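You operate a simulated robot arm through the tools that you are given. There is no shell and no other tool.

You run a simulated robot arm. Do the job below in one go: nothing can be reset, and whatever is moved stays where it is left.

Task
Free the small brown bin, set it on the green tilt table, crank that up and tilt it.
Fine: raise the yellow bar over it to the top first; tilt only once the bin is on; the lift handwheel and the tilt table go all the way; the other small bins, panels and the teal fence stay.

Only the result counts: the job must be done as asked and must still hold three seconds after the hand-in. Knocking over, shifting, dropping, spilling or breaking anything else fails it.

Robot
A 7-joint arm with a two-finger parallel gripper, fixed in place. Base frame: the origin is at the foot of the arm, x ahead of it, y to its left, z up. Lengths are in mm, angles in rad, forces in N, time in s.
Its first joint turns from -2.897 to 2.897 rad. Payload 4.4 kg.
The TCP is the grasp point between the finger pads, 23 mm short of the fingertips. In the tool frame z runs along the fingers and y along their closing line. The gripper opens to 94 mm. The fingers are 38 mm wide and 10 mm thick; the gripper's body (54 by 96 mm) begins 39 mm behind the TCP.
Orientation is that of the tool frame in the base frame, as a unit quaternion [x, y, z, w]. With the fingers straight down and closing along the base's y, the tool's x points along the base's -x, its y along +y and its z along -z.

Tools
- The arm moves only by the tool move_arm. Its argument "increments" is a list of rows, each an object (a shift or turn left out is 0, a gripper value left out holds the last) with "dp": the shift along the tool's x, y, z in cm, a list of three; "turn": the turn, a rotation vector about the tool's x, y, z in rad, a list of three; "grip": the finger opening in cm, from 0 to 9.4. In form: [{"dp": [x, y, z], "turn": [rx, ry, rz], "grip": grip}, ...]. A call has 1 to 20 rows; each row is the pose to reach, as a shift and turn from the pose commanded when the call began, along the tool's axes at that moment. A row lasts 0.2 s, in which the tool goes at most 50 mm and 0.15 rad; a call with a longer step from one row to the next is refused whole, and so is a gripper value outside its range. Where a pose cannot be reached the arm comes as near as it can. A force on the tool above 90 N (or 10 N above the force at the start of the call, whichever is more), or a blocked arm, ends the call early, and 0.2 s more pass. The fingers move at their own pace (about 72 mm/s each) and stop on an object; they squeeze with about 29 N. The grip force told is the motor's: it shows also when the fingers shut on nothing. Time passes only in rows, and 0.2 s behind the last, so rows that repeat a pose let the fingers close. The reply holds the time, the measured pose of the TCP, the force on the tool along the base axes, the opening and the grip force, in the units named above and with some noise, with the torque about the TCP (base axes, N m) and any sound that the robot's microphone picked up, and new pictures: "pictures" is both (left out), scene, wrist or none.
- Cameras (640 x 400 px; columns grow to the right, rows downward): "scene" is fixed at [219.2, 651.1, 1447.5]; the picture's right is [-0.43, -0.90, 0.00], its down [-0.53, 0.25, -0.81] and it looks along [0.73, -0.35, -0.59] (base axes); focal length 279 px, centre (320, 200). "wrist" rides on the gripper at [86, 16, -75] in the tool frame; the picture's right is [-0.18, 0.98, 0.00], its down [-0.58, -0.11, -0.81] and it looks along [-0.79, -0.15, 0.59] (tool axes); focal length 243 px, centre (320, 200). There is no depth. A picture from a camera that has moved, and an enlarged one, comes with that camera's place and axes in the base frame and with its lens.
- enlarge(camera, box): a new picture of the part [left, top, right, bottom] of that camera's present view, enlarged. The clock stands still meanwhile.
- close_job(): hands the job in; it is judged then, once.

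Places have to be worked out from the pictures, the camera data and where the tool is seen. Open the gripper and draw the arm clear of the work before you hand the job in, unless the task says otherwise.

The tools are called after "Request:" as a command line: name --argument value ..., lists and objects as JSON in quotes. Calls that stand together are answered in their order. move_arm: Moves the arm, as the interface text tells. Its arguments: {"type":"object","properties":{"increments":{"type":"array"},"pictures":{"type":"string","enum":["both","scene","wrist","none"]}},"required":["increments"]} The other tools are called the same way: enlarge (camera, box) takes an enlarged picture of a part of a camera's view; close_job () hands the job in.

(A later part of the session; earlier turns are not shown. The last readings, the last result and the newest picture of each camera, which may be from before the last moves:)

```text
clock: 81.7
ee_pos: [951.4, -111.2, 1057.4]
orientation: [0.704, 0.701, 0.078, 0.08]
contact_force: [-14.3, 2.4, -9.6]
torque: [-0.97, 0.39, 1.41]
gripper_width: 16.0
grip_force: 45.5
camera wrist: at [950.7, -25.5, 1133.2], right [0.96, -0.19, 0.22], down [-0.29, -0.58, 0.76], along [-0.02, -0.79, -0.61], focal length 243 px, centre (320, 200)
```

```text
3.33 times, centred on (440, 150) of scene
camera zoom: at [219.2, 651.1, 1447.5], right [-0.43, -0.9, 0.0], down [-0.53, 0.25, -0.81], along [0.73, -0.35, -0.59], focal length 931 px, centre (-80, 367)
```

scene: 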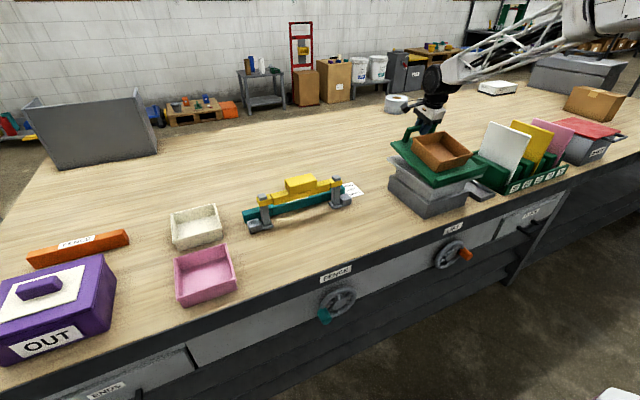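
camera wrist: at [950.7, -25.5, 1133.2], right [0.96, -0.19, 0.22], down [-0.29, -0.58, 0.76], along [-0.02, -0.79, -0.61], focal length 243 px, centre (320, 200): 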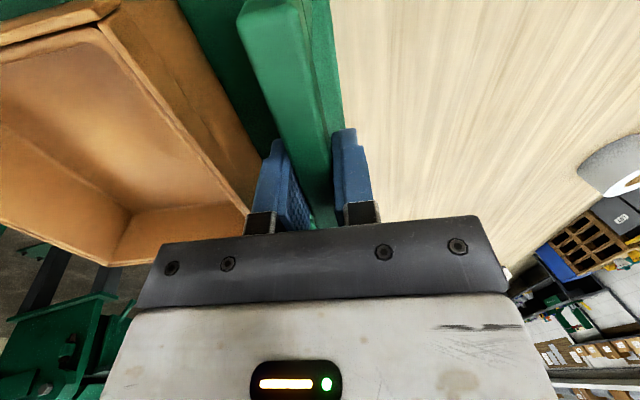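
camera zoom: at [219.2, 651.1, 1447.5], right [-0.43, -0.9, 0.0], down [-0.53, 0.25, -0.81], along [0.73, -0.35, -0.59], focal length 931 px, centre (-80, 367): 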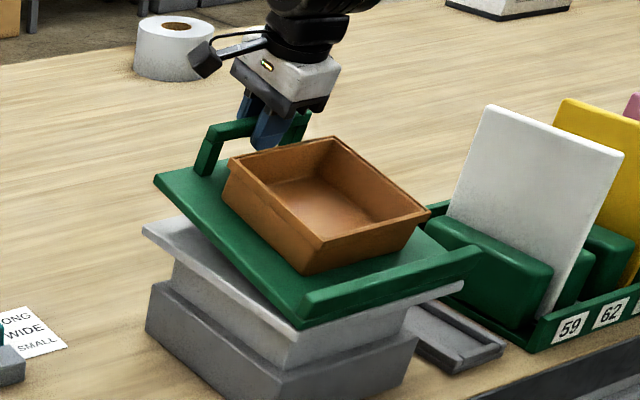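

The deck is up 13° with the bin steady. I continue to 21° along the same arc.

Request:
move_arm --increments '[{"dp": [0, -0.11, -0.38], "turn": [-0.0175, 0, 0], "grip": 1}, {"dp": [0, -0.22, -0.77], "turn": [-0.0349, 0, 0]}, {"dp": [0, -0.34, -1.15], "turn": [-0.0524, 0, 0]}, {"dp": [0, -0.46, -1.52], "turn": [-0.0698, 0, 0]}, {"dp": [0, -0.59, -1.9], "turn": [-0.0873, 0, 0]}, {"dp": [0, -0.72, -2.28], "turn": [-0.1047, 0, 0]}, {"dp": [0, -0.86, -2.65], "turn": [-0.1222, 0, 0]}, {"dp": [0, -1.0, -3.01], "turn": [-0.1396, 0, 0]}]'

Request:
enlarge --camera "scene" --box '[380, 90, 500, 210]'

```text
clock: 83.5
ee_pos: [936.3, -112.0, 1084.7]
orientation: [0.697, 0.694, 0.126, 0.129]
contact_force: [-36.8, 2.4, -23.6]
torque: [-1.13, 0.45, 1.1]
gripper_width: 15.8
grip_force: 45.0
camera wrist: at [924.1, -25.5, 1158.9], right [0.92, -0.19, 0.35], down [-0.39, -0.58, 0.72], along [0.07, -0.8, -0.6], focal length 243 px, centre (320, 200)
```

scene: 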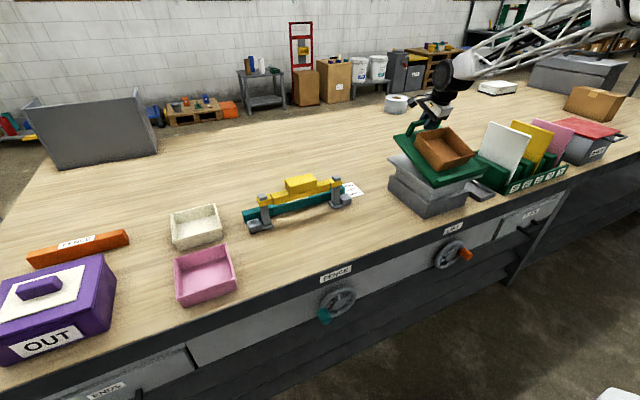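
wrist: 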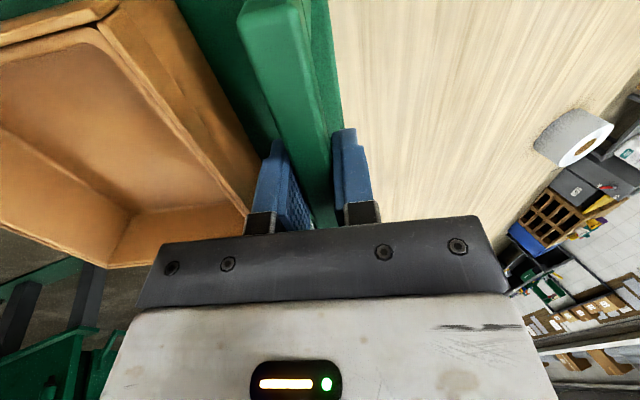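

```text
3.33 times, centred on (440, 150) of scene
camera zoom: at [219.2, 651.1, 1447.5], right [-0.43, -0.9, 0.0], down [-0.53, 0.25, -0.81], along [0.73, -0.35, -0.59], focal length 931 px, centre (-80, 367)
```

zoom: 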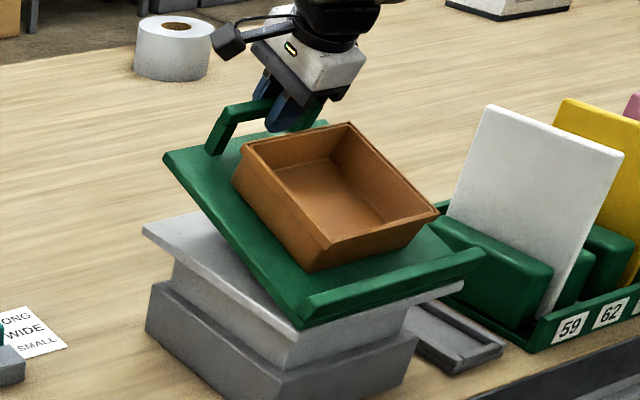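

The reaction is purely radial (inward), so the true hinge is slightly lower (~(752, 951)). I correct the arc and continue to 25°.

Request:
move_arm --increments '[{"dp": [0, -0.19, 0.05], "grip": 1}, {"dp": [0, -0.3, -0.33], "turn": [-0.0175, 0, 0]}, {"dp": [0, -0.41, -0.71], "turn": [-0.0349, 0, 0]}, {"dp": [0, -0.53, -1.09], "turn": [-0.0524, 0, 0]}, {"dp": [0, -0.66, -1.46], "turn": [-0.0698, 0, 0]}]'

Request:
enlarge --camera "scene" --box '[380, 90, 500, 210]'

```text
clock: 84.7
ee_pos: [927.5, -112.2, 1098.2]
orientation: [0.692, 0.689, 0.152, 0.155]
contact_force: [26.4, 0.7, 5.7]
torque: [-0.14, -0.17, 0.5]
gripper_width: 21.5
grip_force: 13.0
camera wrist: at [908.6, -24.9, 1172.8], right [0.89, -0.19, 0.42], down [-0.44, -0.58, 0.69], along [0.11, -0.8, -0.6], focal length 243 px, centre (320, 200)
```

scene: 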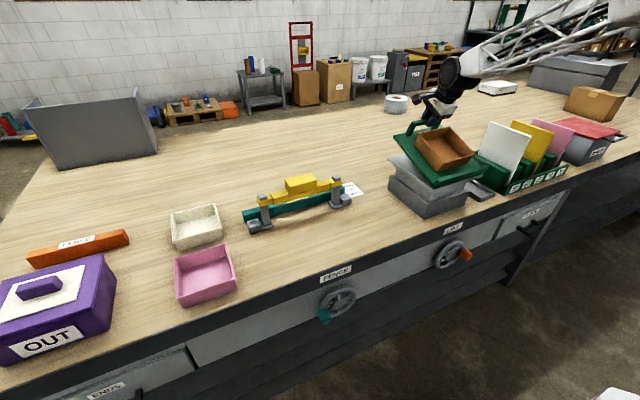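
wrist: 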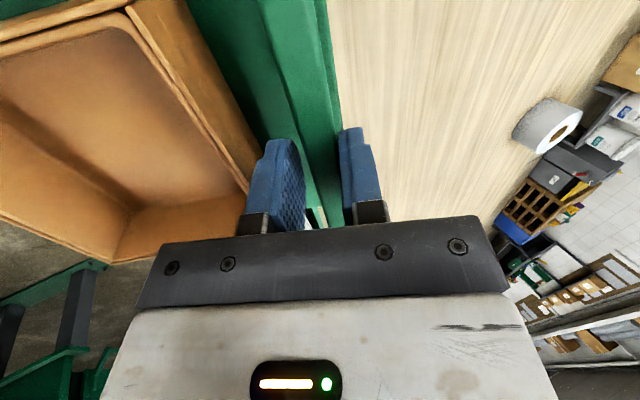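

```text
3.33 times, centred on (440, 150) of scene
camera zoom: at [219.2, 651.1, 1447.5], right [-0.43, -0.9, 0.0], down [-0.53, 0.25, -0.81], along [0.73, -0.35, -0.59], focal length 931 px, centre (-80, 367)
```

zoom: 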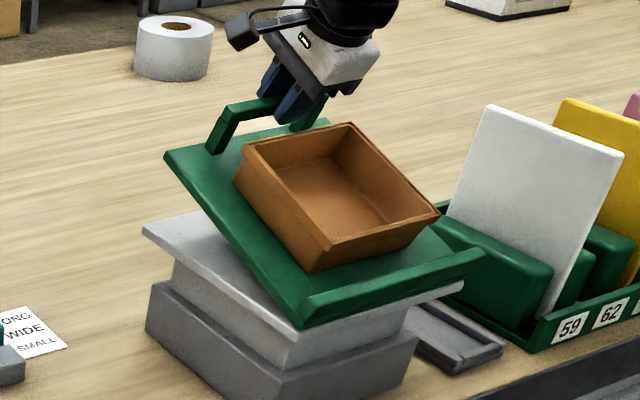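

The table stayed at about 21° while my fingers slid up the bar, so that is likely its stop. I bring the tool back to the 21° pose, re-seat on the bar with the squeeze on, and see whether the table holds against that downward drag.

Request:
move_arm --increments '[{"dp": [0, 0.09, 0.38], "turn": [0.0175, 0, 0], "grip": 1}, {"dp": [0, 0.18, 0.77], "turn": [0.035, 0, 0]}, {"dp": [0, 0.27, 1.15], "turn": [0.0524, 0, 0]}, {"dp": [0, 0.36, 1.5], "turn": [0.07, 0, 0]}, {"dp": [0, 0.36, 1.5], "turn": [0.07, 0, 0]}]'

Request:
enlarge --camera "scene" --box '[380, 90, 500, 210]'

```text
clock: 85.9
ee_pos: [934.4, -111.5, 1084.0]
orientation: [0.697, 0.694, 0.126, 0.13]
contact_force: [27.1, -0.5, 17.1]
torque: [-0.42, -0.37, 0.46]
gripper_width: 24.0
grip_force: 15.4
camera wrist: at [923.2, -25.0, 1158.9], right [0.92, -0.19, 0.35], down [-0.39, -0.58, 0.72], along [0.07, -0.8, -0.6], focal length 243 px, centre (320, 200)
```

scene: 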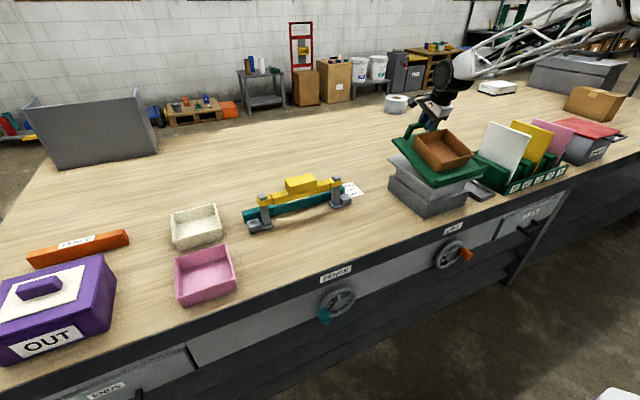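
wrist: 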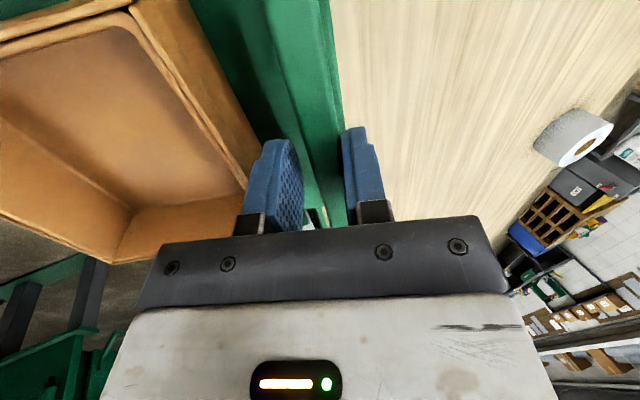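

```text
3.33 times, centred on (440, 150) of scene
camera zoom: at [219.2, 651.1, 1447.5], right [-0.43, -0.9, 0.0], down [-0.53, 0.25, -0.81], along [0.73, -0.35, -0.59], focal length 931 px, centre (-80, 367)
```

zoom: 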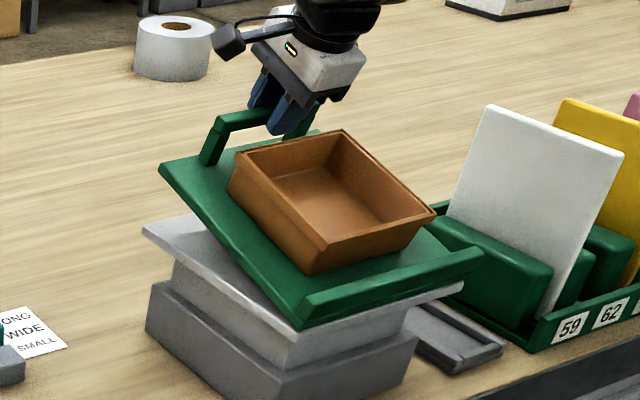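

The deck dropped slightly to about 18° because one finger was dragging on the bar 4 mm off centre. I recentre on the bar at 18° and clamp it properly.

Request:
move_arm --increments '[{"dp": [0, 0.12, 0.3], "turn": [0.017, 0, 0], "grip": 1}, {"dp": [0, 0.25, 0.6], "turn": [0.034, 0, 0]}, {"dp": [0, 0.38, 0.9], "turn": [0.05, 0, 0]}, {"dp": [0, 0.38, 0.9], "turn": [0.05, 0, 0]}, {"dp": [0, 0.38, 0.9], "turn": [0.05, 0, 0]}]'

Request:
enlarge --camera "scene" --box '[380, 90, 500, 210]'

```text
clock: 87.1
ee_pos: [941.1, -111.3, 1074.9]
orientation: [0.7, 0.696, 0.109, 0.113]
contact_force: [25.9, 2.0, 11.7]
torque: [-0.08, -0.24, 0.49]
gripper_width: 22.2
grip_force: 13.9
camera wrist: at [933.3, -25.0, 1151.4], right [0.93, -0.19, 0.3], down [-0.36, -0.58, 0.74], along [0.04, -0.79, -0.61], focal length 243 px, centre (320, 200)
```

scene: 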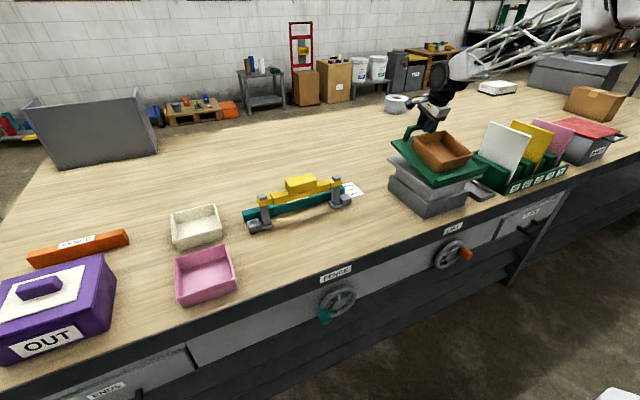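
wrist: 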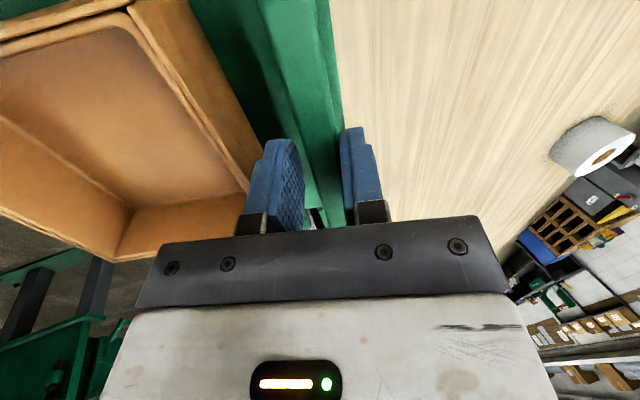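

```text
3.33 times, centred on (440, 150) of scene
camera zoom: at [219.2, 651.1, 1447.5], right [-0.43, -0.9, 0.0], down [-0.53, 0.25, -0.81], along [0.73, -0.35, -0.59], focal length 931 px, centre (-80, 367)
```

zoom: 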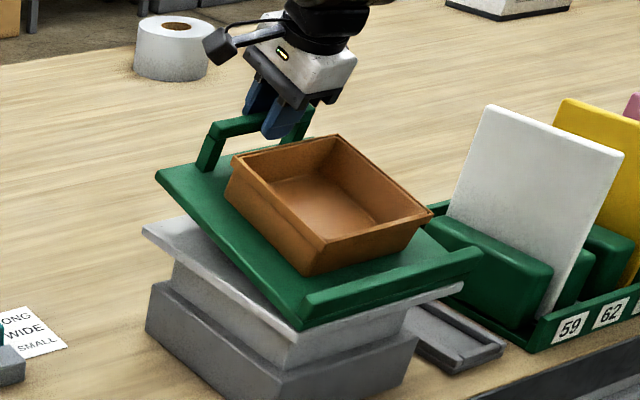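

The deck follows the dragging finger (now ~16°). I shift purely sideways 3.5 mm in the closing direction so both pads clamp the bar.

Request:
move_arm --increments '[{"dp": [0, 0.15, 0], "turn": [0.01, 0, 0], "grip": 1}, {"dp": [0, 0.3, 0], "turn": [0.02, 0, 0]}, {"dp": [0, 0.38, 0], "turn": [0.03, 0, 0]}, {"dp": [0, 0.38, 0], "turn": [0.03, 0, 0]}, {"dp": [0, 0.38, 0], "turn": [0.03, 0, 0]}]'

Request:
enlarge --camera "scene" --box '[380, 90, 500, 210]'

```text
clock: 88.3
ee_pos: [943.9, -111.5, 1076.6]
orientation: [0.702, 0.699, 0.097, 0.101]
contact_force: [-4.3, 10.1, -0.9]
torque: [-0.38, 0.73, 1.17]
gripper_width: 16.0
grip_force: 45.0
camera wrist: at [938.5, -25.1, 1153.0], right [0.94, -0.19, 0.27], down [-0.33, -0.58, 0.75], along [0.02, -0.79, -0.61], focal length 243 px, centre (320, 200)
```

scene: 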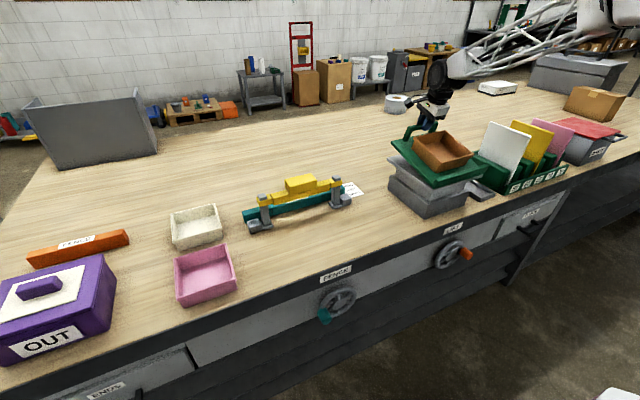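
wrist: 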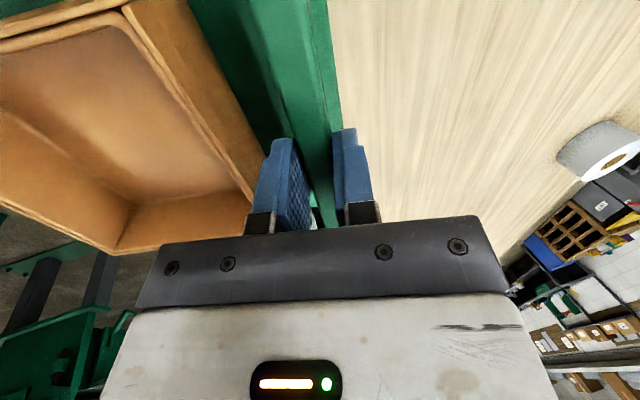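

```text
3.33 times, centred on (440, 150) of scene
camera zoom: at [219.2, 651.1, 1447.5], right [-0.43, -0.9, 0.0], down [-0.53, 0.25, -0.81], along [0.73, -0.35, -0.59], focal length 931 px, centre (-80, 367)
```

zoom: 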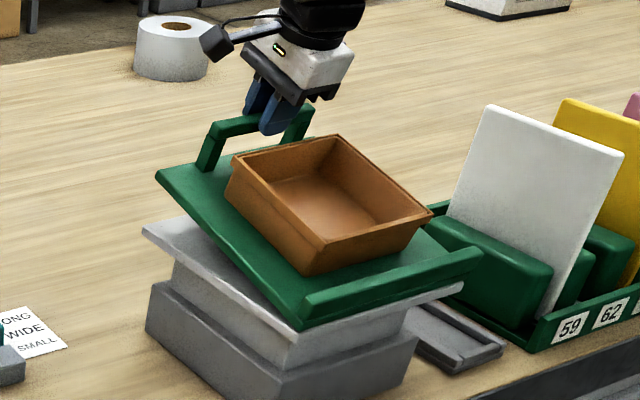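

Now both pads clamp it (16 mm) and the load on the tool is only ~1 N, so the deck holds itself by friction. I raise it again toward its stop, 4° first.

Request:
move_arm --increments '[{"dp": [0, -0.06, -0.19], "turn": [-0.0087, 0, 0], "grip": 1}, {"dp": [0, -0.12, -0.38], "turn": [-0.0175, 0, 0]}, {"dp": [0, -0.25, -0.76], "turn": [-0.0349, 0, 0]}, {"dp": [0, -0.38, -1.14], "turn": [-0.0524, 0, 0]}, {"dp": [0, -0.52, -1.51], "turn": [-0.0698, 0, 0]}]'

Request:
enlarge --camera "scene" --box '[380, 90, 500, 210]'

```text
clock: 89.5
ee_pos: [934.1, -111.8, 1089.4]
orientation: [0.697, 0.695, 0.122, 0.126]
contact_force: [-20.5, 24.0, -10.8]
torque: [0.02, 1.0, 1.04]
gripper_width: 16.3
grip_force: 44.6
camera wrist: at [924.1, -25.1, 1165.8], right [0.92, -0.19, 0.34], down [-0.38, -0.58, 0.72], along [0.06, -0.79, -0.6], focal length 243 px, centre (320, 200)
```

scene: 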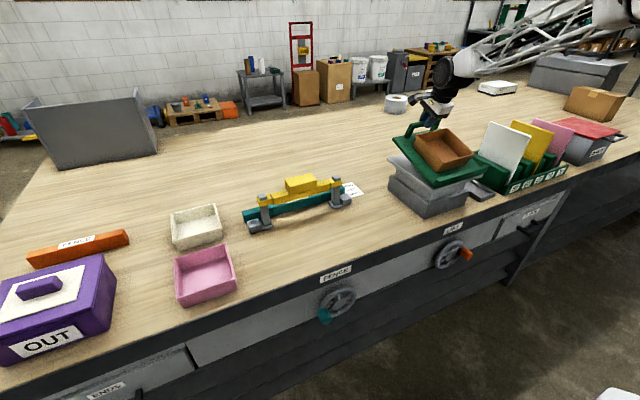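
wrist: 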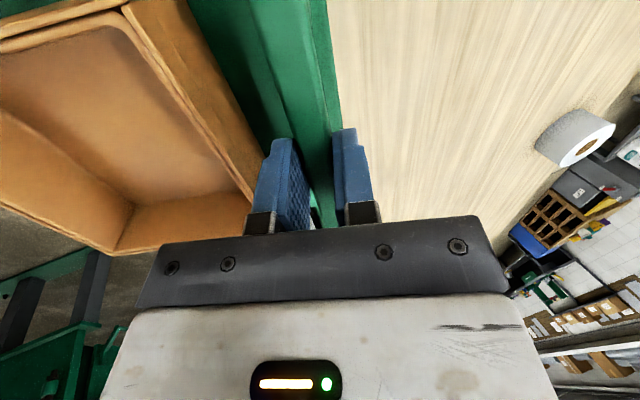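

```text
3.33 times, centred on (440, 150) of scene
camera zoom: at [219.2, 651.1, 1447.5], right [-0.43, -0.9, 0.0], down [-0.53, 0.25, -0.81], along [0.73, -0.35, -0.59], focal length 931 px, centre (-80, 367)
```

zoom: 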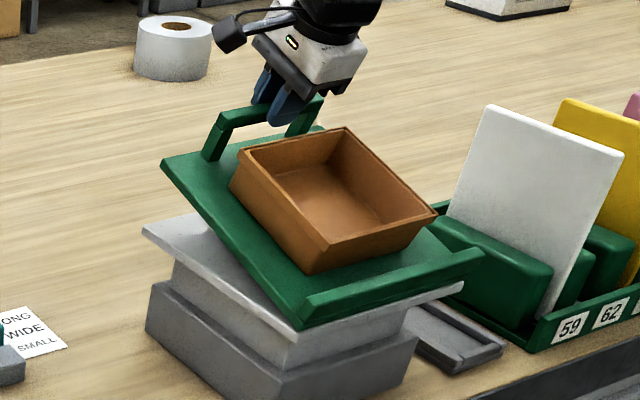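

About 19° now; radial pull shows I should run slightly inward. I continue up 2.5° more with that correction to meet the stop.

Request:
move_arm --increments '[{"dp": [0, -0.12, -0.19], "turn": [-0.0087, 0, 0], "grip": 1}, {"dp": [0, -0.2, -0.38], "turn": [-0.0175, 0, 0]}, {"dp": [0, -0.27, -0.57], "turn": [-0.0262, 0, 0]}, {"dp": [0, -0.34, -0.76], "turn": [-0.0349, 0, 0]}, {"dp": [0, -0.41, -0.95], "turn": [-0.0436, 0, 0]}]'

Request:
enlarge --camera "scene" --box '[380, 90, 500, 210]'

```text
clock: 90.7
ee_pos: [929.1, -111.9, 1099.4]
orientation: [0.695, 0.691, 0.139, 0.142]
contact_force: [2.6, 27.6, 1.9]
torque: [0.25, 0.64, 1.37]
gripper_width: 16.5
grip_force: 44.9
camera wrist: at [914.1, -25.1, 1173.6], right [0.9, -0.19, 0.38], down [-0.42, -0.58, 0.7], along [0.09, -0.79, -0.6], focal length 243 px, centre (320, 200)
```

scene: 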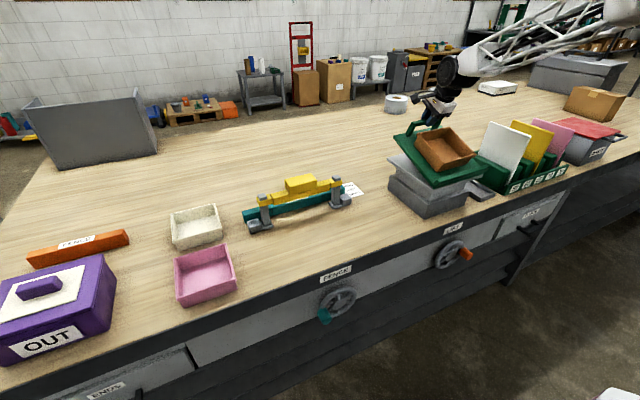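
wrist: 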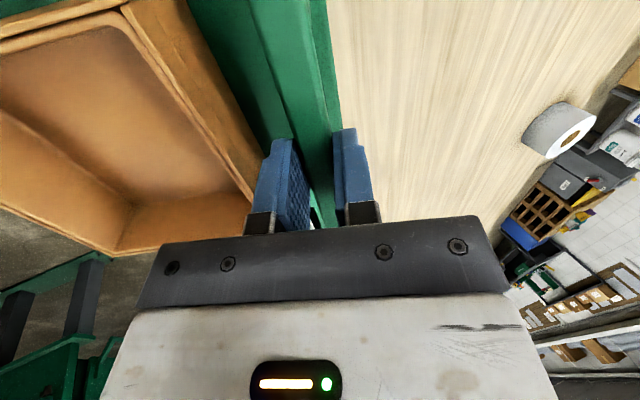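

```text
3.33 times, centred on (440, 150) of scene
camera zoom: at [219.2, 651.1, 1447.5], right [-0.43, -0.9, 0.0], down [-0.53, 0.25, -0.81], along [0.73, -0.35, -0.59], focal length 931 px, centre (-80, 367)
```

zoom: 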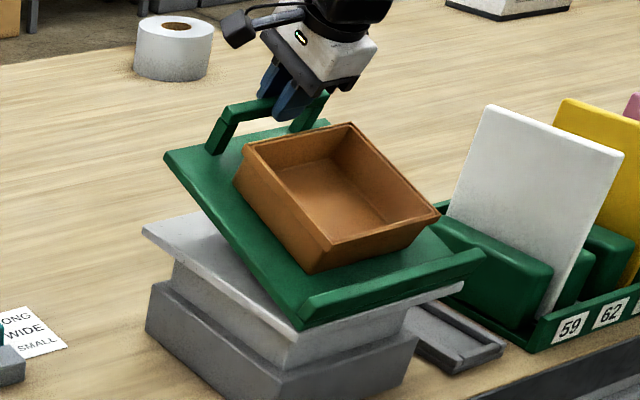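

The deck is back at its earlier highest position with almost no vertical load. I push another 2° to confirm it's blocked there.

Request:
move_arm --increments '[{"dp": [0, -0.06, -0.19], "turn": [-0.0087, 0, 0], "grip": 1}, {"dp": [0, -0.12, -0.38], "turn": [-0.0175, 0, 0]}, {"dp": [0, -0.19, -0.57], "turn": [-0.0262, 0, 0]}, {"dp": [0, -0.25, -0.76], "turn": [-0.0349, 0, 0]}]'

Request:
enlarge --camera "scene" --box '[380, 90, 500, 210]'

```text
clock: 91.7
ee_pos: [922.3, -113.6, 1106.2]
orientation: [0.693, 0.688, 0.151, 0.154]
contact_force: [23.0, -9.6, 5.0]
torque: [-0.24, -0.36, 0.29]
gripper_width: 20.3
grip_force: 11.8
camera wrist: at [906.3, -26.0, 1179.8], right [0.89, -0.19, 0.41], down [-0.44, -0.58, 0.69], along [0.11, -0.8, -0.6], focal length 243 px, centre (320, 200)
```

scene: 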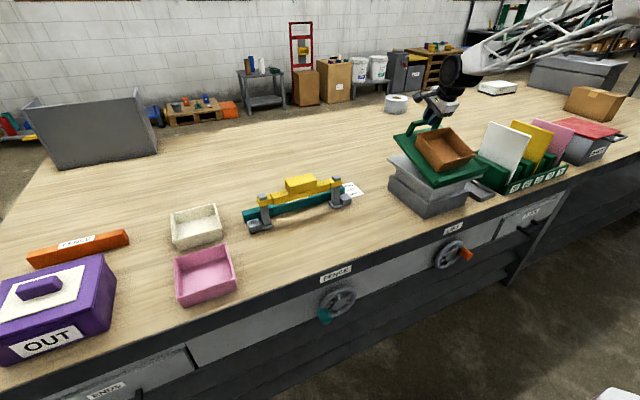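
wrist: 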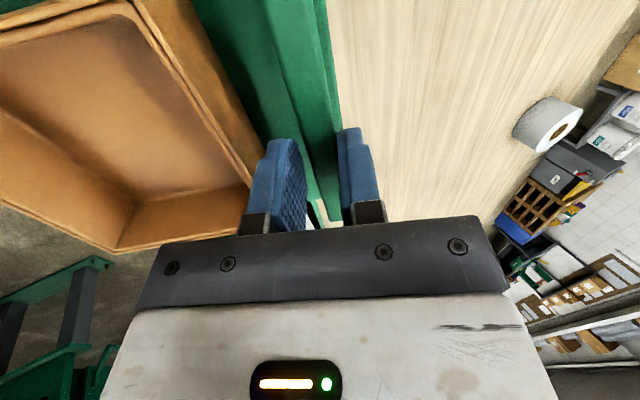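

```text
3.33 times, centred on (440, 150) of scene
camera zoom: at [219.2, 651.1, 1447.5], right [-0.43, -0.9, 0.0], down [-0.53, 0.25, -0.81], along [0.73, -0.35, -0.59], focal length 931 px, centre (-80, 367)
```

zoom: 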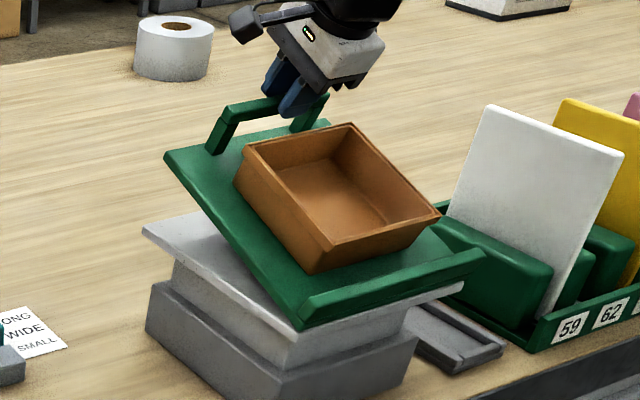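

It's blocked at the same place again, so the tilt is at its end stop. I open the fingers just enough to free the bar and watch whether the deck stays.

Request:
move_arm --increments '[{"dp": [0, 0, 0], "grip": 2.6}, {"dp": [0, 0, 0], "grip": 3.2}, {"dp": [0, 0, 0], "grip": 3.2}, {"dp": [0, 0, 0], "grip": 3.2}]'

Request:
enlarge --camera "scene" --box '[380, 90, 500, 210]'

```text
clock: 92.7
ee_pos: [923.1, -110.8, 1104.8]
orientation: [0.692, 0.689, 0.151, 0.154]
contact_force: [-0.7, 0.5, 0.0]
torque: [0.02, -0.02, 0.0]
gripper_width: 32.1
grip_force: 0.1
camera wrist: at [906.3, -24.7, 1178.6], right [0.89, -0.19, 0.41], down [-0.44, -0.58, 0.69], along [0.11, -0.8, -0.6], focal length 243 px, centre (320, 200)
```

scene: 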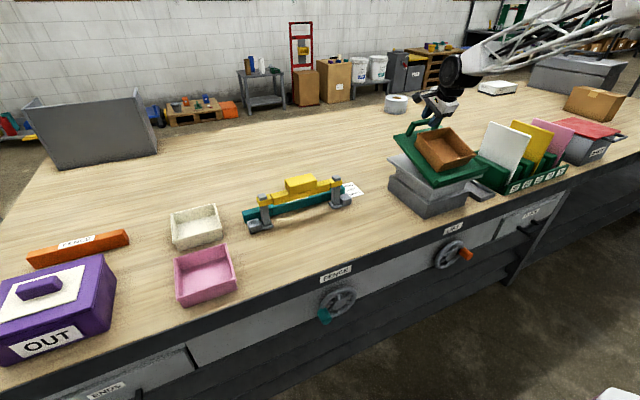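
wrist: 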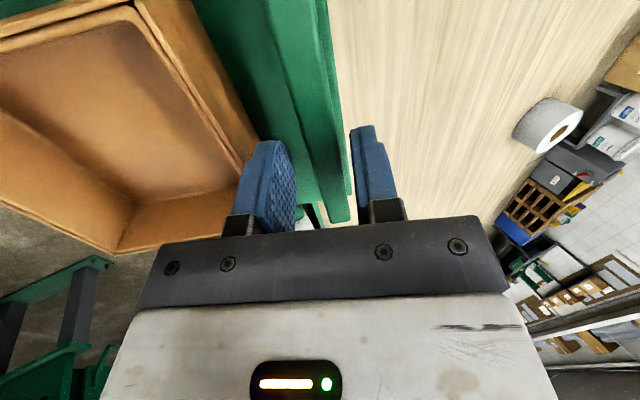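

```text
3.33 times, centred on (440, 150) of scene
camera zoom: at [219.2, 651.1, 1447.5], right [-0.43, -0.9, 0.0], down [-0.53, 0.25, -0.81], along [0.73, -0.35, -0.59], focal length 931 px, centre (-80, 367)
```

zoom: 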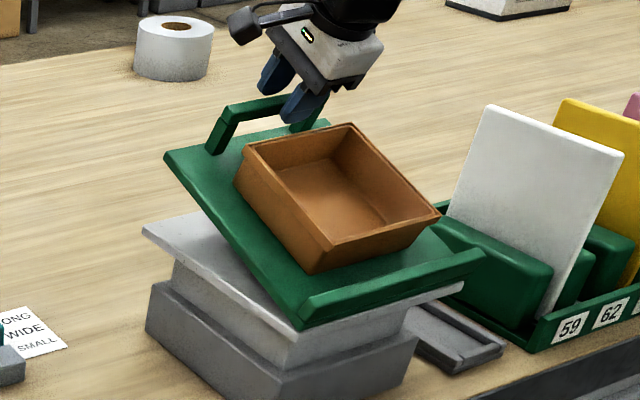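

The deck stays up with nothing touching it. To be certain about the stop I want one clean, centred pull, so I check where the bar lies between the open fingers.

Request:
enlarge --camera "wrist" --box '[200, 60, 440, 240]'

Request:
enlarge --camera "scene" --box '[390, 100, 460, 160]'

```text
2.22 times, centred on (320, 150) of wrist
camera zoom: at [906.3, -24.7, 1178.6], right [0.89, -0.19, 0.41], down [-0.44, -0.58, 0.69], along [0.11, -0.8, -0.6], focal length 539 px, centre (320, 311)
```

zoom: 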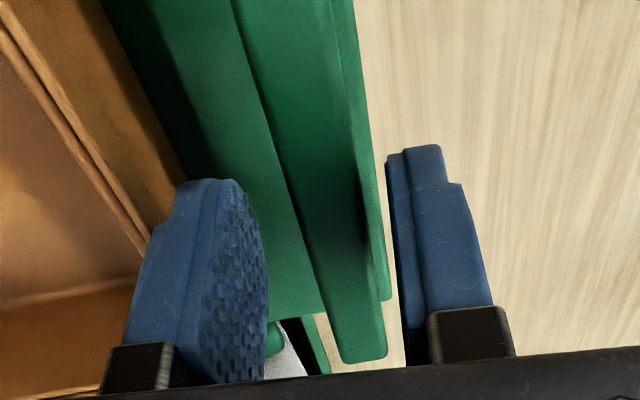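

```text
6.67 times, centred on (425, 130) of scene
camera zoom: at [219.2, 651.1, 1447.5], right [-0.43, -0.9, 0.0], down [-0.53, 0.25, -0.81], along [0.73, -0.35, -0.59], focal length 1863 px, centre (-380, 667)
```

zoom: 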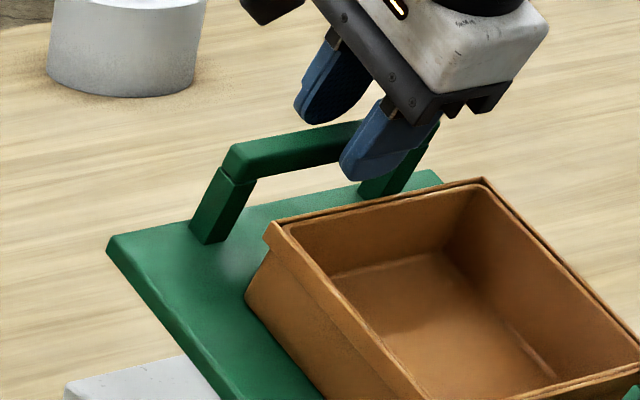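

The bar is ~2.5 mm off-centre and near the fingertips. I move down over it, align to 21°, close centred, and then pull up cleanly.

Request:
move_arm --increments '[{"dp": [0, 0.1, 0.5], "turn": [0.016, 0, 0], "grip": 3.2}, {"dp": [0, 0.2, 1.0], "turn": [0.032, 0, 0]}, {"dp": [0, 0.28, 1.5], "turn": [0.048, 0, 0]}, {"dp": [0, 0.3, 1.9], "turn": [0.063, 0, 0]}, {"dp": [0, 0.3, 1.9], "turn": [0.063, 0, 0]}]'

Request:
enlarge --camera "wrist" --box '[200, 60, 440, 240]'

Request:
enlarge --camera "scene" --box '[380, 90, 500, 210]'

```text
clock: 93.9
ee_pos: [933.7, -111.7, 1087.6]
orientation: [0.697, 0.693, 0.128, 0.132]
contact_force: [0.1, -0.2, -1.0]
torque: [0.0, 0.02, 0.0]
gripper_width: 31.9
grip_force: 0.1
camera wrist: at [921.6, -25.3, 1163.4], right [0.92, -0.19, 0.36], down [-0.4, -0.58, 0.71], along [0.07, -0.79, -0.6], focal length 243 px, centre (320, 200)
```

scene: 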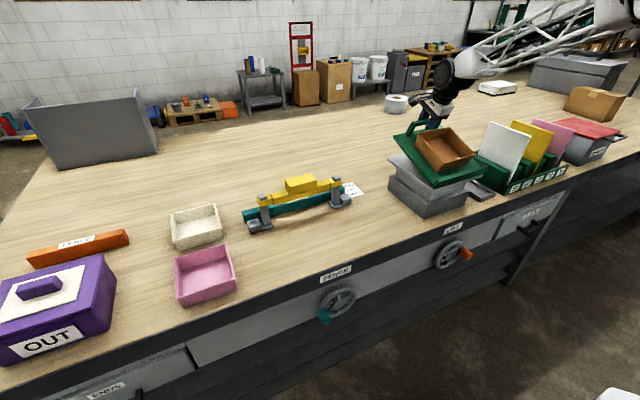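
wrist: 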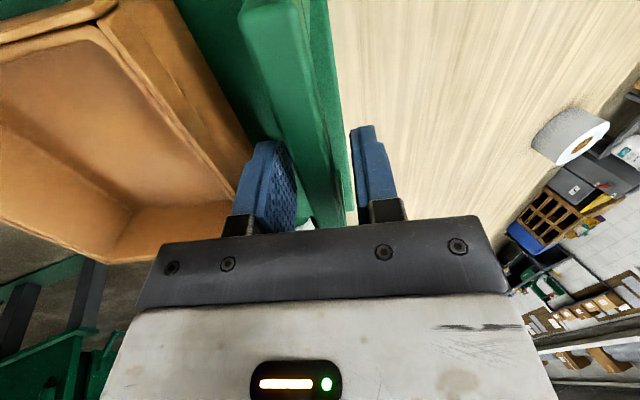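

```text
2.22 times, centred on (320, 150) of wrist
camera zoom: at [921.6, -25.3, 1163.4], right [0.92, -0.19, 0.36], down [-0.4, -0.58, 0.71], along [0.07, -0.79, -0.6], focal length 539 px, centre (320, 311)
```

zoom: 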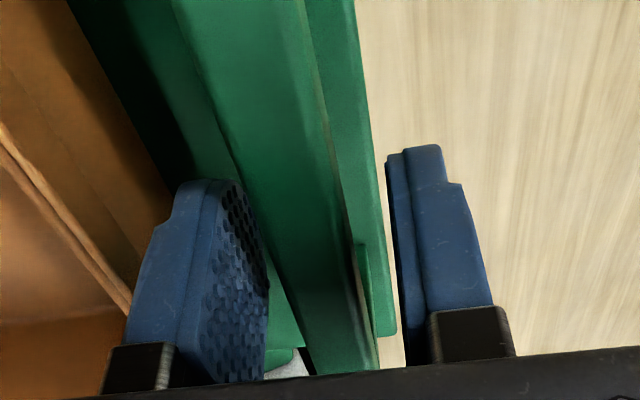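

```text
3.33 times, centred on (440, 150) of scene
camera zoom: at [219.2, 651.1, 1447.5], right [-0.43, -0.9, 0.0], down [-0.53, 0.25, -0.81], along [0.73, -0.35, -0.59], focal length 931 px, centre (-80, 367)
```

zoom: 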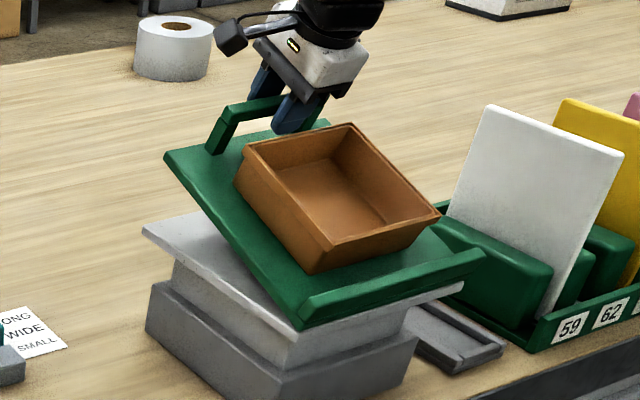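

The deck hasn't moved in over two seconds unheld, and the bar is centred between the pads. I close and then pull upward.

Request:
move_arm --increments '[{"dp": [0, 0, 0], "grip": 2}, {"dp": [0, 0, 0], "grip": 1}, {"dp": [0, 0, 0], "grip": 1}, {"dp": [0, 0, 0], "grip": 1}]' --pictures "none"

```text
clock: 94.9
ee_pos: [933.0, -112.5, 1087.8]
orientation: [0.697, 0.693, 0.128, 0.131]
contact_force: [-10.0, -1.0, -3.6]
torque: [-0.84, 0.58, 1.56]
gripper_width: 16.0
grip_force: 44.4
```

Request:
move_arm --increments '[{"dp": [0, -0.06, -0.19], "turn": [-0.0087, 0, 0], "grip": 1}, {"dp": [0, -0.12, -0.38], "turn": [-0.0175, 0, 0]}, {"dp": [0, -0.2, -0.57], "turn": [-0.026, 0, 0]}]'

Request:
enlarge --camera "scene" --box '[380, 90, 500, 210]'

```text
clock: 95.7
ee_pos: [929.9, -112.4, 1093.2]
orientation: [0.694, 0.692, 0.138, 0.141]
contact_force: [65.3, -3.9, -17.8]
torque: [-0.21, 0.38, 1.75]
gripper_width: 16.4
grip_force: 44.5
camera wrist: at [916.5, -24.8, 1168.0], right [0.91, -0.19, 0.38], down [-0.42, -0.58, 0.7], along [0.09, -0.79, -0.6], focal length 243 px, centre (320, 200)
```

scene: 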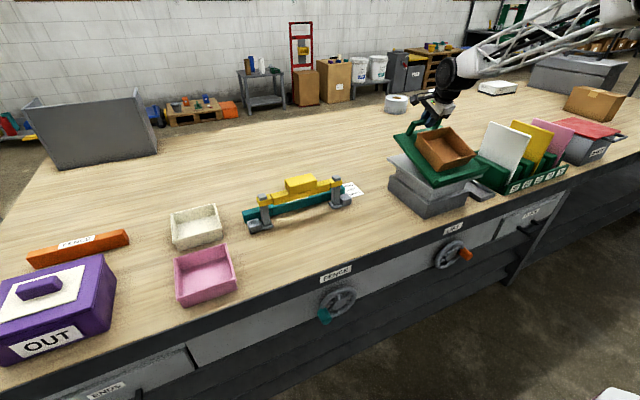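
wrist: 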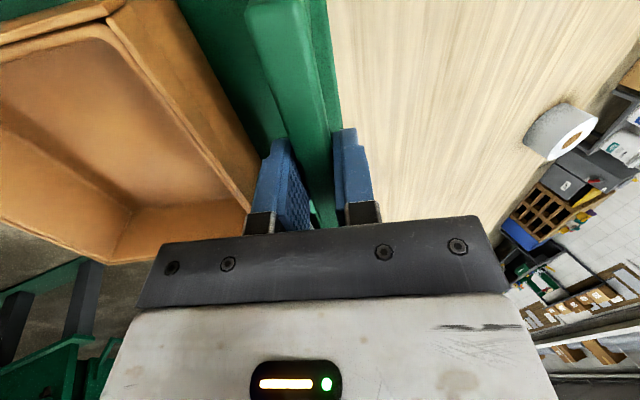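

```text
3.33 times, centred on (440, 150) of scene
camera zoom: at [219.2, 651.1, 1447.5], right [-0.43, -0.9, 0.0], down [-0.53, 0.25, -0.81], along [0.73, -0.35, -0.59], focal length 931 px, centre (-80, 367)
```

zoom: 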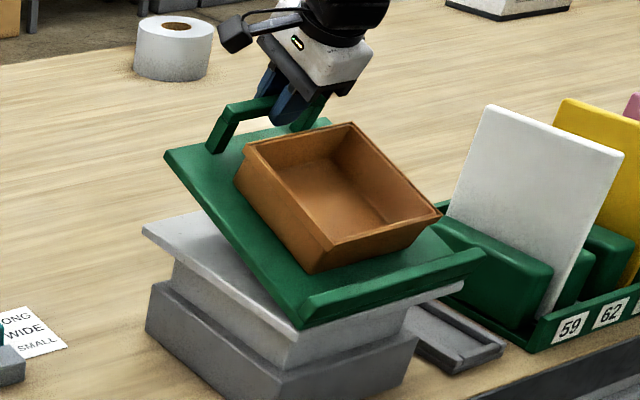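

A 53 N upward pull doesn't move the deck any further, so the tilt is definitely at its stop. I open, retreat along the finger axis, and then rise clear.

Request:
move_arm --increments '[{"dp": [0, 0.05, 0], "grip": 2.6}, {"dp": [0, 0.15, 0], "grip": 3.2}, {"dp": [0, 0.15, 0], "grip": 3.2}, {"dp": [0, 0.15, -1.5]}, {"dp": [0, 0.15, -3.5]}, {"dp": [0, 0.15, -6]}, {"dp": [0, 0.15, -9]}, {"dp": [0, 0.15, -12]}]'

Request:
enlarge --camera "scene" --box '[380, 90, 500, 210]'

```text
clock: 97.5
ee_pos: [885.6, -112.5, 1204.0]
orientation: [0.695, 0.692, 0.137, 0.141]
contact_force: [-0.5, -0.8, -0.6]
torque: [0.01, 0.0, -0.02]
gripper_width: 31.8
grip_force: 0.1
camera wrist: at [870.8, -25.1, 1278.9], right [0.91, -0.19, 0.38], down [-0.41, -0.58, 0.7], along [0.09, -0.79, -0.6], focal length 243 px, centre (320, 200)
```

scene: 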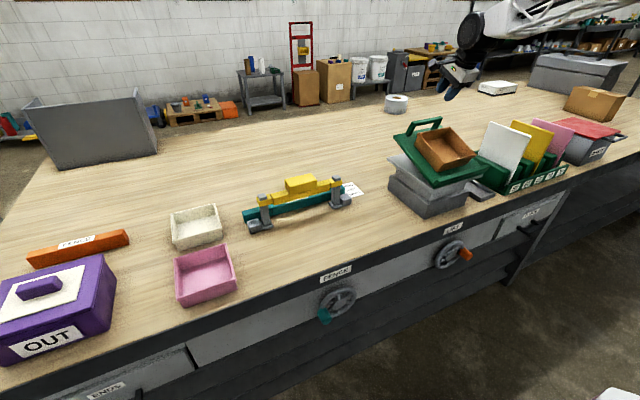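
wrist: 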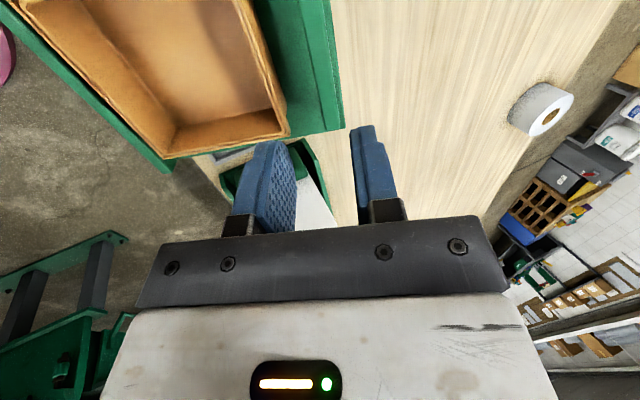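

```text
3.33 times, centred on (440, 150) of scene
camera zoom: at [219.2, 651.1, 1447.5], right [-0.43, -0.9, 0.0], down [-0.53, 0.25, -0.81], along [0.73, -0.35, -0.59], focal length 931 px, centre (-80, 367)
```

zoom: 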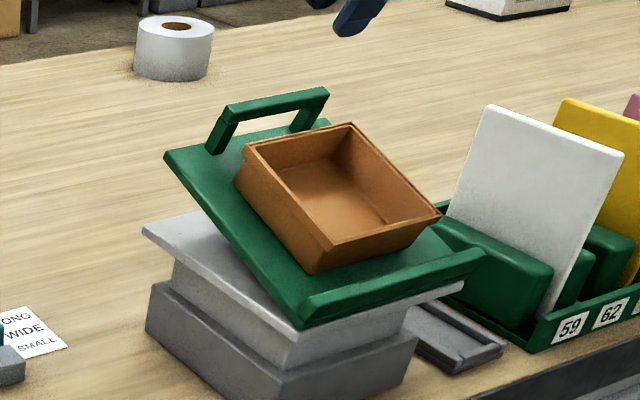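

The deck holds, bin resting on it. Before finishing I want a stronger check that the LIFT wheel really is at its end, since the pads were only friction-limited there. I move back in front of the bench, clear of everything.

Request:
move_arm --increments '[{"dp": [-0.4, -4, -0.8], "turn": [0.045, 0, 0]}, {"dp": [-0.9, -8, -1.7], "turn": [0.09, 0, 0]}, {"dp": [-1.4, -12, -2.5], "turn": [0.135, 0, 0]}, {"dp": [-1.9, -16, -3.3], "turn": [0.18, 0, 0]}, {"dp": [-2.4, -20, -4.2], "turn": [0.225, 0, 0]}, {"dp": [-2.9, -24, -5], "turn": [0.27, 0, 0]}, {"dp": [-3.4, -28, -5.8], "turn": [0.32, 0, 0]}, {"dp": [-3.8, -32.2, -6.7], "turn": [0.365, 0, 0]}]' --pictures "scene"

Request:
enlarge --camera "scene" --box '[380, 130, 500, 270]'

```text
clock: 99.3
ee_pos: [560.8, -148.9, 1141.5]
orientation: [0.708, 0.706, 0.009, 0.011]
contact_force: [0.0, -0.6, -1.0]
torque: [0.01, -0.01, 0.03]
gripper_width: 32.0
grip_force: 0.1
```

scene: 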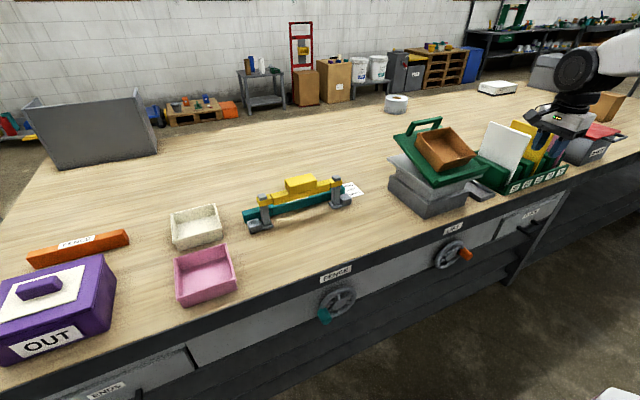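

```text
2.86 times, centred on (440, 200) of scene
camera zoom: at [219.2, 651.1, 1447.5], right [-0.43, -0.9, 0.0], down [-0.53, 0.25, -0.81], along [0.73, -0.35, -0.59], focal length 798 px, centre (-23, 200)
```

zoom: 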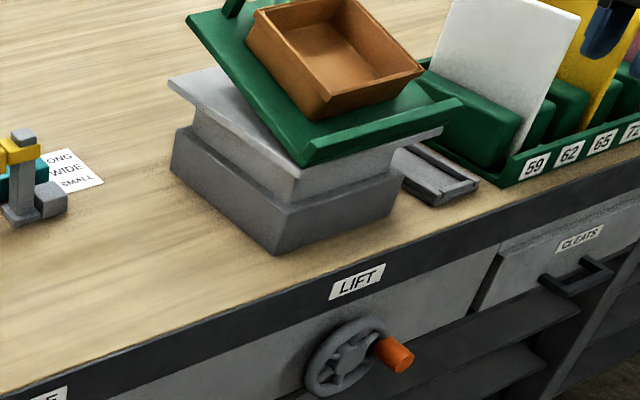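

Table, bin, bar and wheel all look unchanged. I turn the tool back to the front-facing yaw and descend in front of the bench, closing the fingers, to press straight down on the knob as a firm test.

Request:
move_arm --increments '[{"dp": [-0.2, 0, 2], "turn": [0, 0, -0.143], "grip": 1}, {"dp": [-0.4, 0, 4], "turn": [0, 0, -0.286], "grip": 0}, {"dp": [-0.6, 0, 6], "turn": [0, 0, -0.429]}, {"dp": [-0.8, 0, 8], "turn": [0, 0, -0.571]}, {"dp": [-1, 0, 10], "turn": [0, 0, -0.714]}, {"dp": [-1.2, 0, 12], "turn": [0, 0, -0.857]}, {"dp": [-1.4, 0, 14.5], "turn": [0, 0, -1.0]}, {"dp": [-1.6, 0, 17], "turn": [0, 0, -1.142]}, {"dp": [-1.8, 0, 19.5], "turn": [0, 0, -1.285]}, {"dp": [-2, 0, 22], "turn": [0, 0, -1.428]}, {"dp": [-2.2, 0, 24.1], "turn": [0, 0, -1.571]}]'

Request:
enlarge --camera "wrist" --box '[200, 0, 440, 150]'

```text
clock: 101.7
ee_pos: [568.4, -169.5, 902.9]
orientation: [0.002, 1.0, -0.002, 0.015]
contact_force: [0.2, 0.3, 0.1]
torque: [-0.02, -0.02, 0.0]
gripper_width: 0.0
grip_force: 28.8
camera wrist: at [479.2, -153.7, 973.9], right [0.19, 0.98, 0.0], down [0.56, -0.11, 0.82], along [0.81, -0.15, -0.57], focal length 243 px, centre (320, 200)
```

scene: 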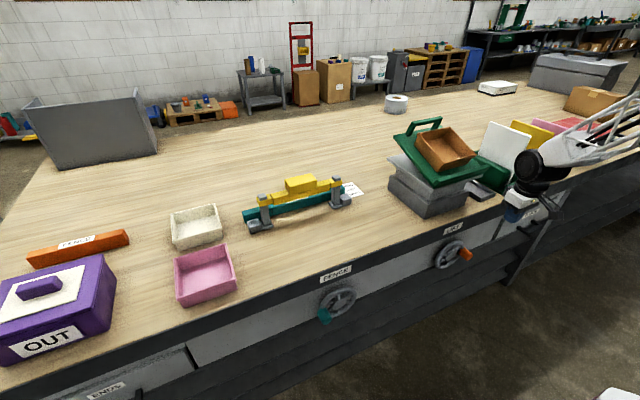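
wrist: 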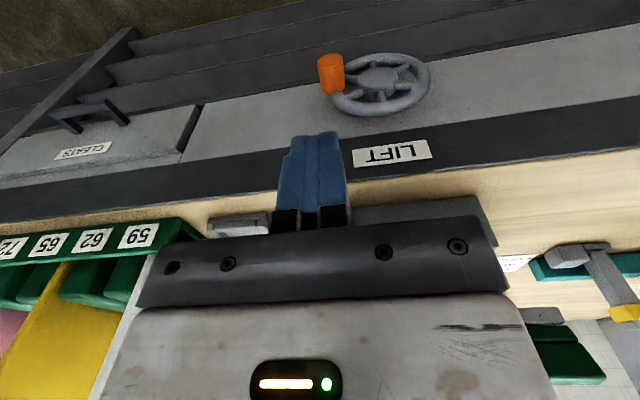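

```text
2.67 times, centred on (320, 75) of wrist
camera zoom: at [479.2, -153.7, 973.9], right [0.19, 0.98, 0.0], down [0.56, -0.11, 0.82], along [0.81, -0.15, -0.57], focal length 647 px, centre (320, 533)
```

zoom: 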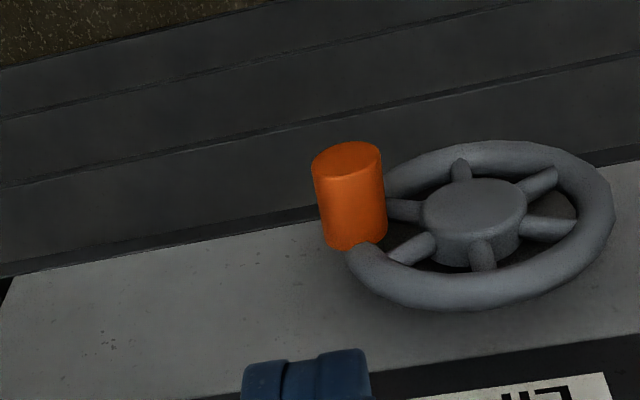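

The knob shows at the exactly opposite side (~180°). I move above it with closed fingers and come down to just over its top.

Request:
move_arm --increments '[{"dp": [-2.4, -0.05, 3.5], "grip": 0}, {"dp": [-4.8, -0.05, 7]}, {"dp": [-7.03, -0.05, 10.5]}, {"dp": [-7.03, -0.05, 14.5]}, {"dp": [-7.05, -0.05, 17.5]}, {"dp": [-7.1, -0.05, 20.2]}]'

Request:
enlarge --camera "wrist" --box '[200, 60, 440, 240]'

Request:
enlarge --camera "scene" --box '[410, 200, 530, 290]'

```text
clock: 103.1
ee_pos: [646.6, -172.0, 701.0]
orientation: [0.002, 1.0, -0.001, 0.014]
contact_force: [-0.5, -0.6, -0.3]
torque: [-0.04, 0.04, -0.02]
gripper_width: 0.0
grip_force: 28.7
camera wrist: at [558.0, -155.0, 773.9], right [0.19, 0.98, 0.0], down [0.56, -0.11, 0.82], along [0.81, -0.15, -0.57], focal length 243 px, centre (320, 200)
```

scene: 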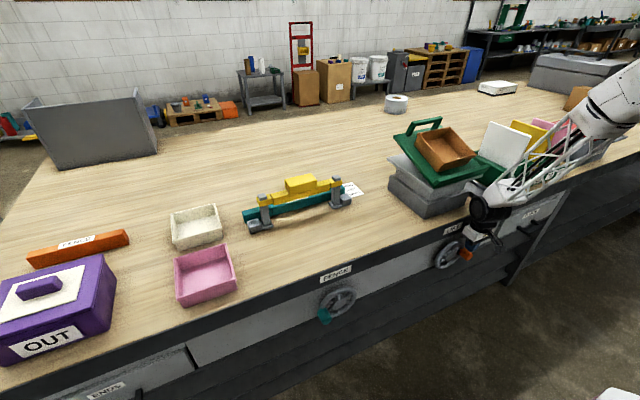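
wrist: 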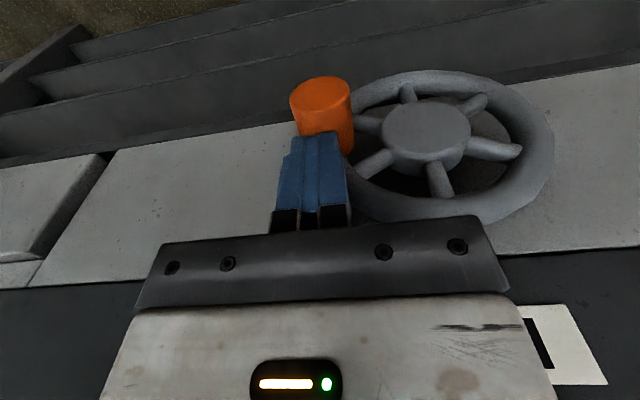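

```text
2.22 times, centred on (320, 150) of wrist
camera zoom: at [558.0, -155.0, 773.9], right [0.19, 0.98, 0.0], down [0.56, -0.11, 0.82], along [0.81, -0.15, -0.57], focal length 539 px, centre (320, 311)
```

zoom: 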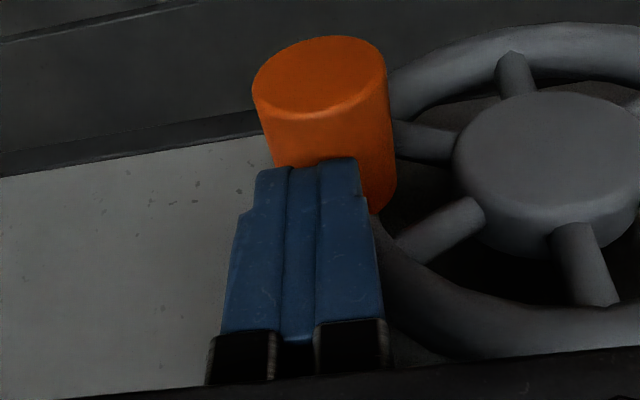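

```text
4.44 times, centred on (470, 245) of scene
camera zoom: at [219.2, 651.1, 1447.5], right [-0.43, -0.9, 0.0], down [-0.53, 0.25, -0.81], along [0.73, -0.35, -0.59], focal length 1242 px, centre (-347, 0)
```

zoom: 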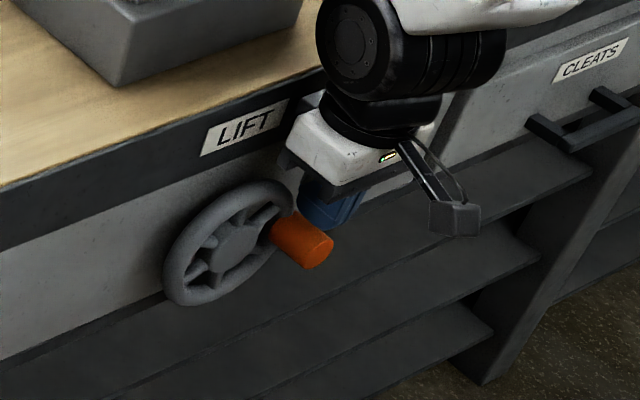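

Fingertips are right above the knob with ample clearance to the bench edge. I press down gently to contact.

Request:
move_arm --increments '[{"dp": [0, 0.1, 0.4], "grip": 0}, {"dp": [0, 0.1, 0.8]}, {"dp": [0, 0.1, 1.1]}]' --pictures "none"

```text
clock: 103.9
ee_pos: [647.0, -171.7, 692.3]
orientation: [0.003, 1.0, -0.002, 0.015]
contact_force: [-0.8, 0.5, 0.1]
torque: [-0.02, 0.0, 0.0]
gripper_width: 0.2
grip_force: 29.1
```

No contact yet; I lower a bit further.

Request:
move_arm --increments '[{"dp": [0, 0, 0.2], "grip": 0}, {"dp": [0, 0, 0.4]}]' --pictures "none"

```text
clock: 104.6
ee_pos: [647.3, -171.8, 690.0]
orientation: [0.003, 1.0, -0.001, 0.016]
contact_force: [-16.3, 1.3, 25.3]
torque: [0.12, 0.54, -0.09]
gripper_width: 0.1
grip_force: 28.4
stopped in row 2: the force on the tool passed its limit at 95 N (the readings are from after the stop); the commanded pose is now the measured one
```

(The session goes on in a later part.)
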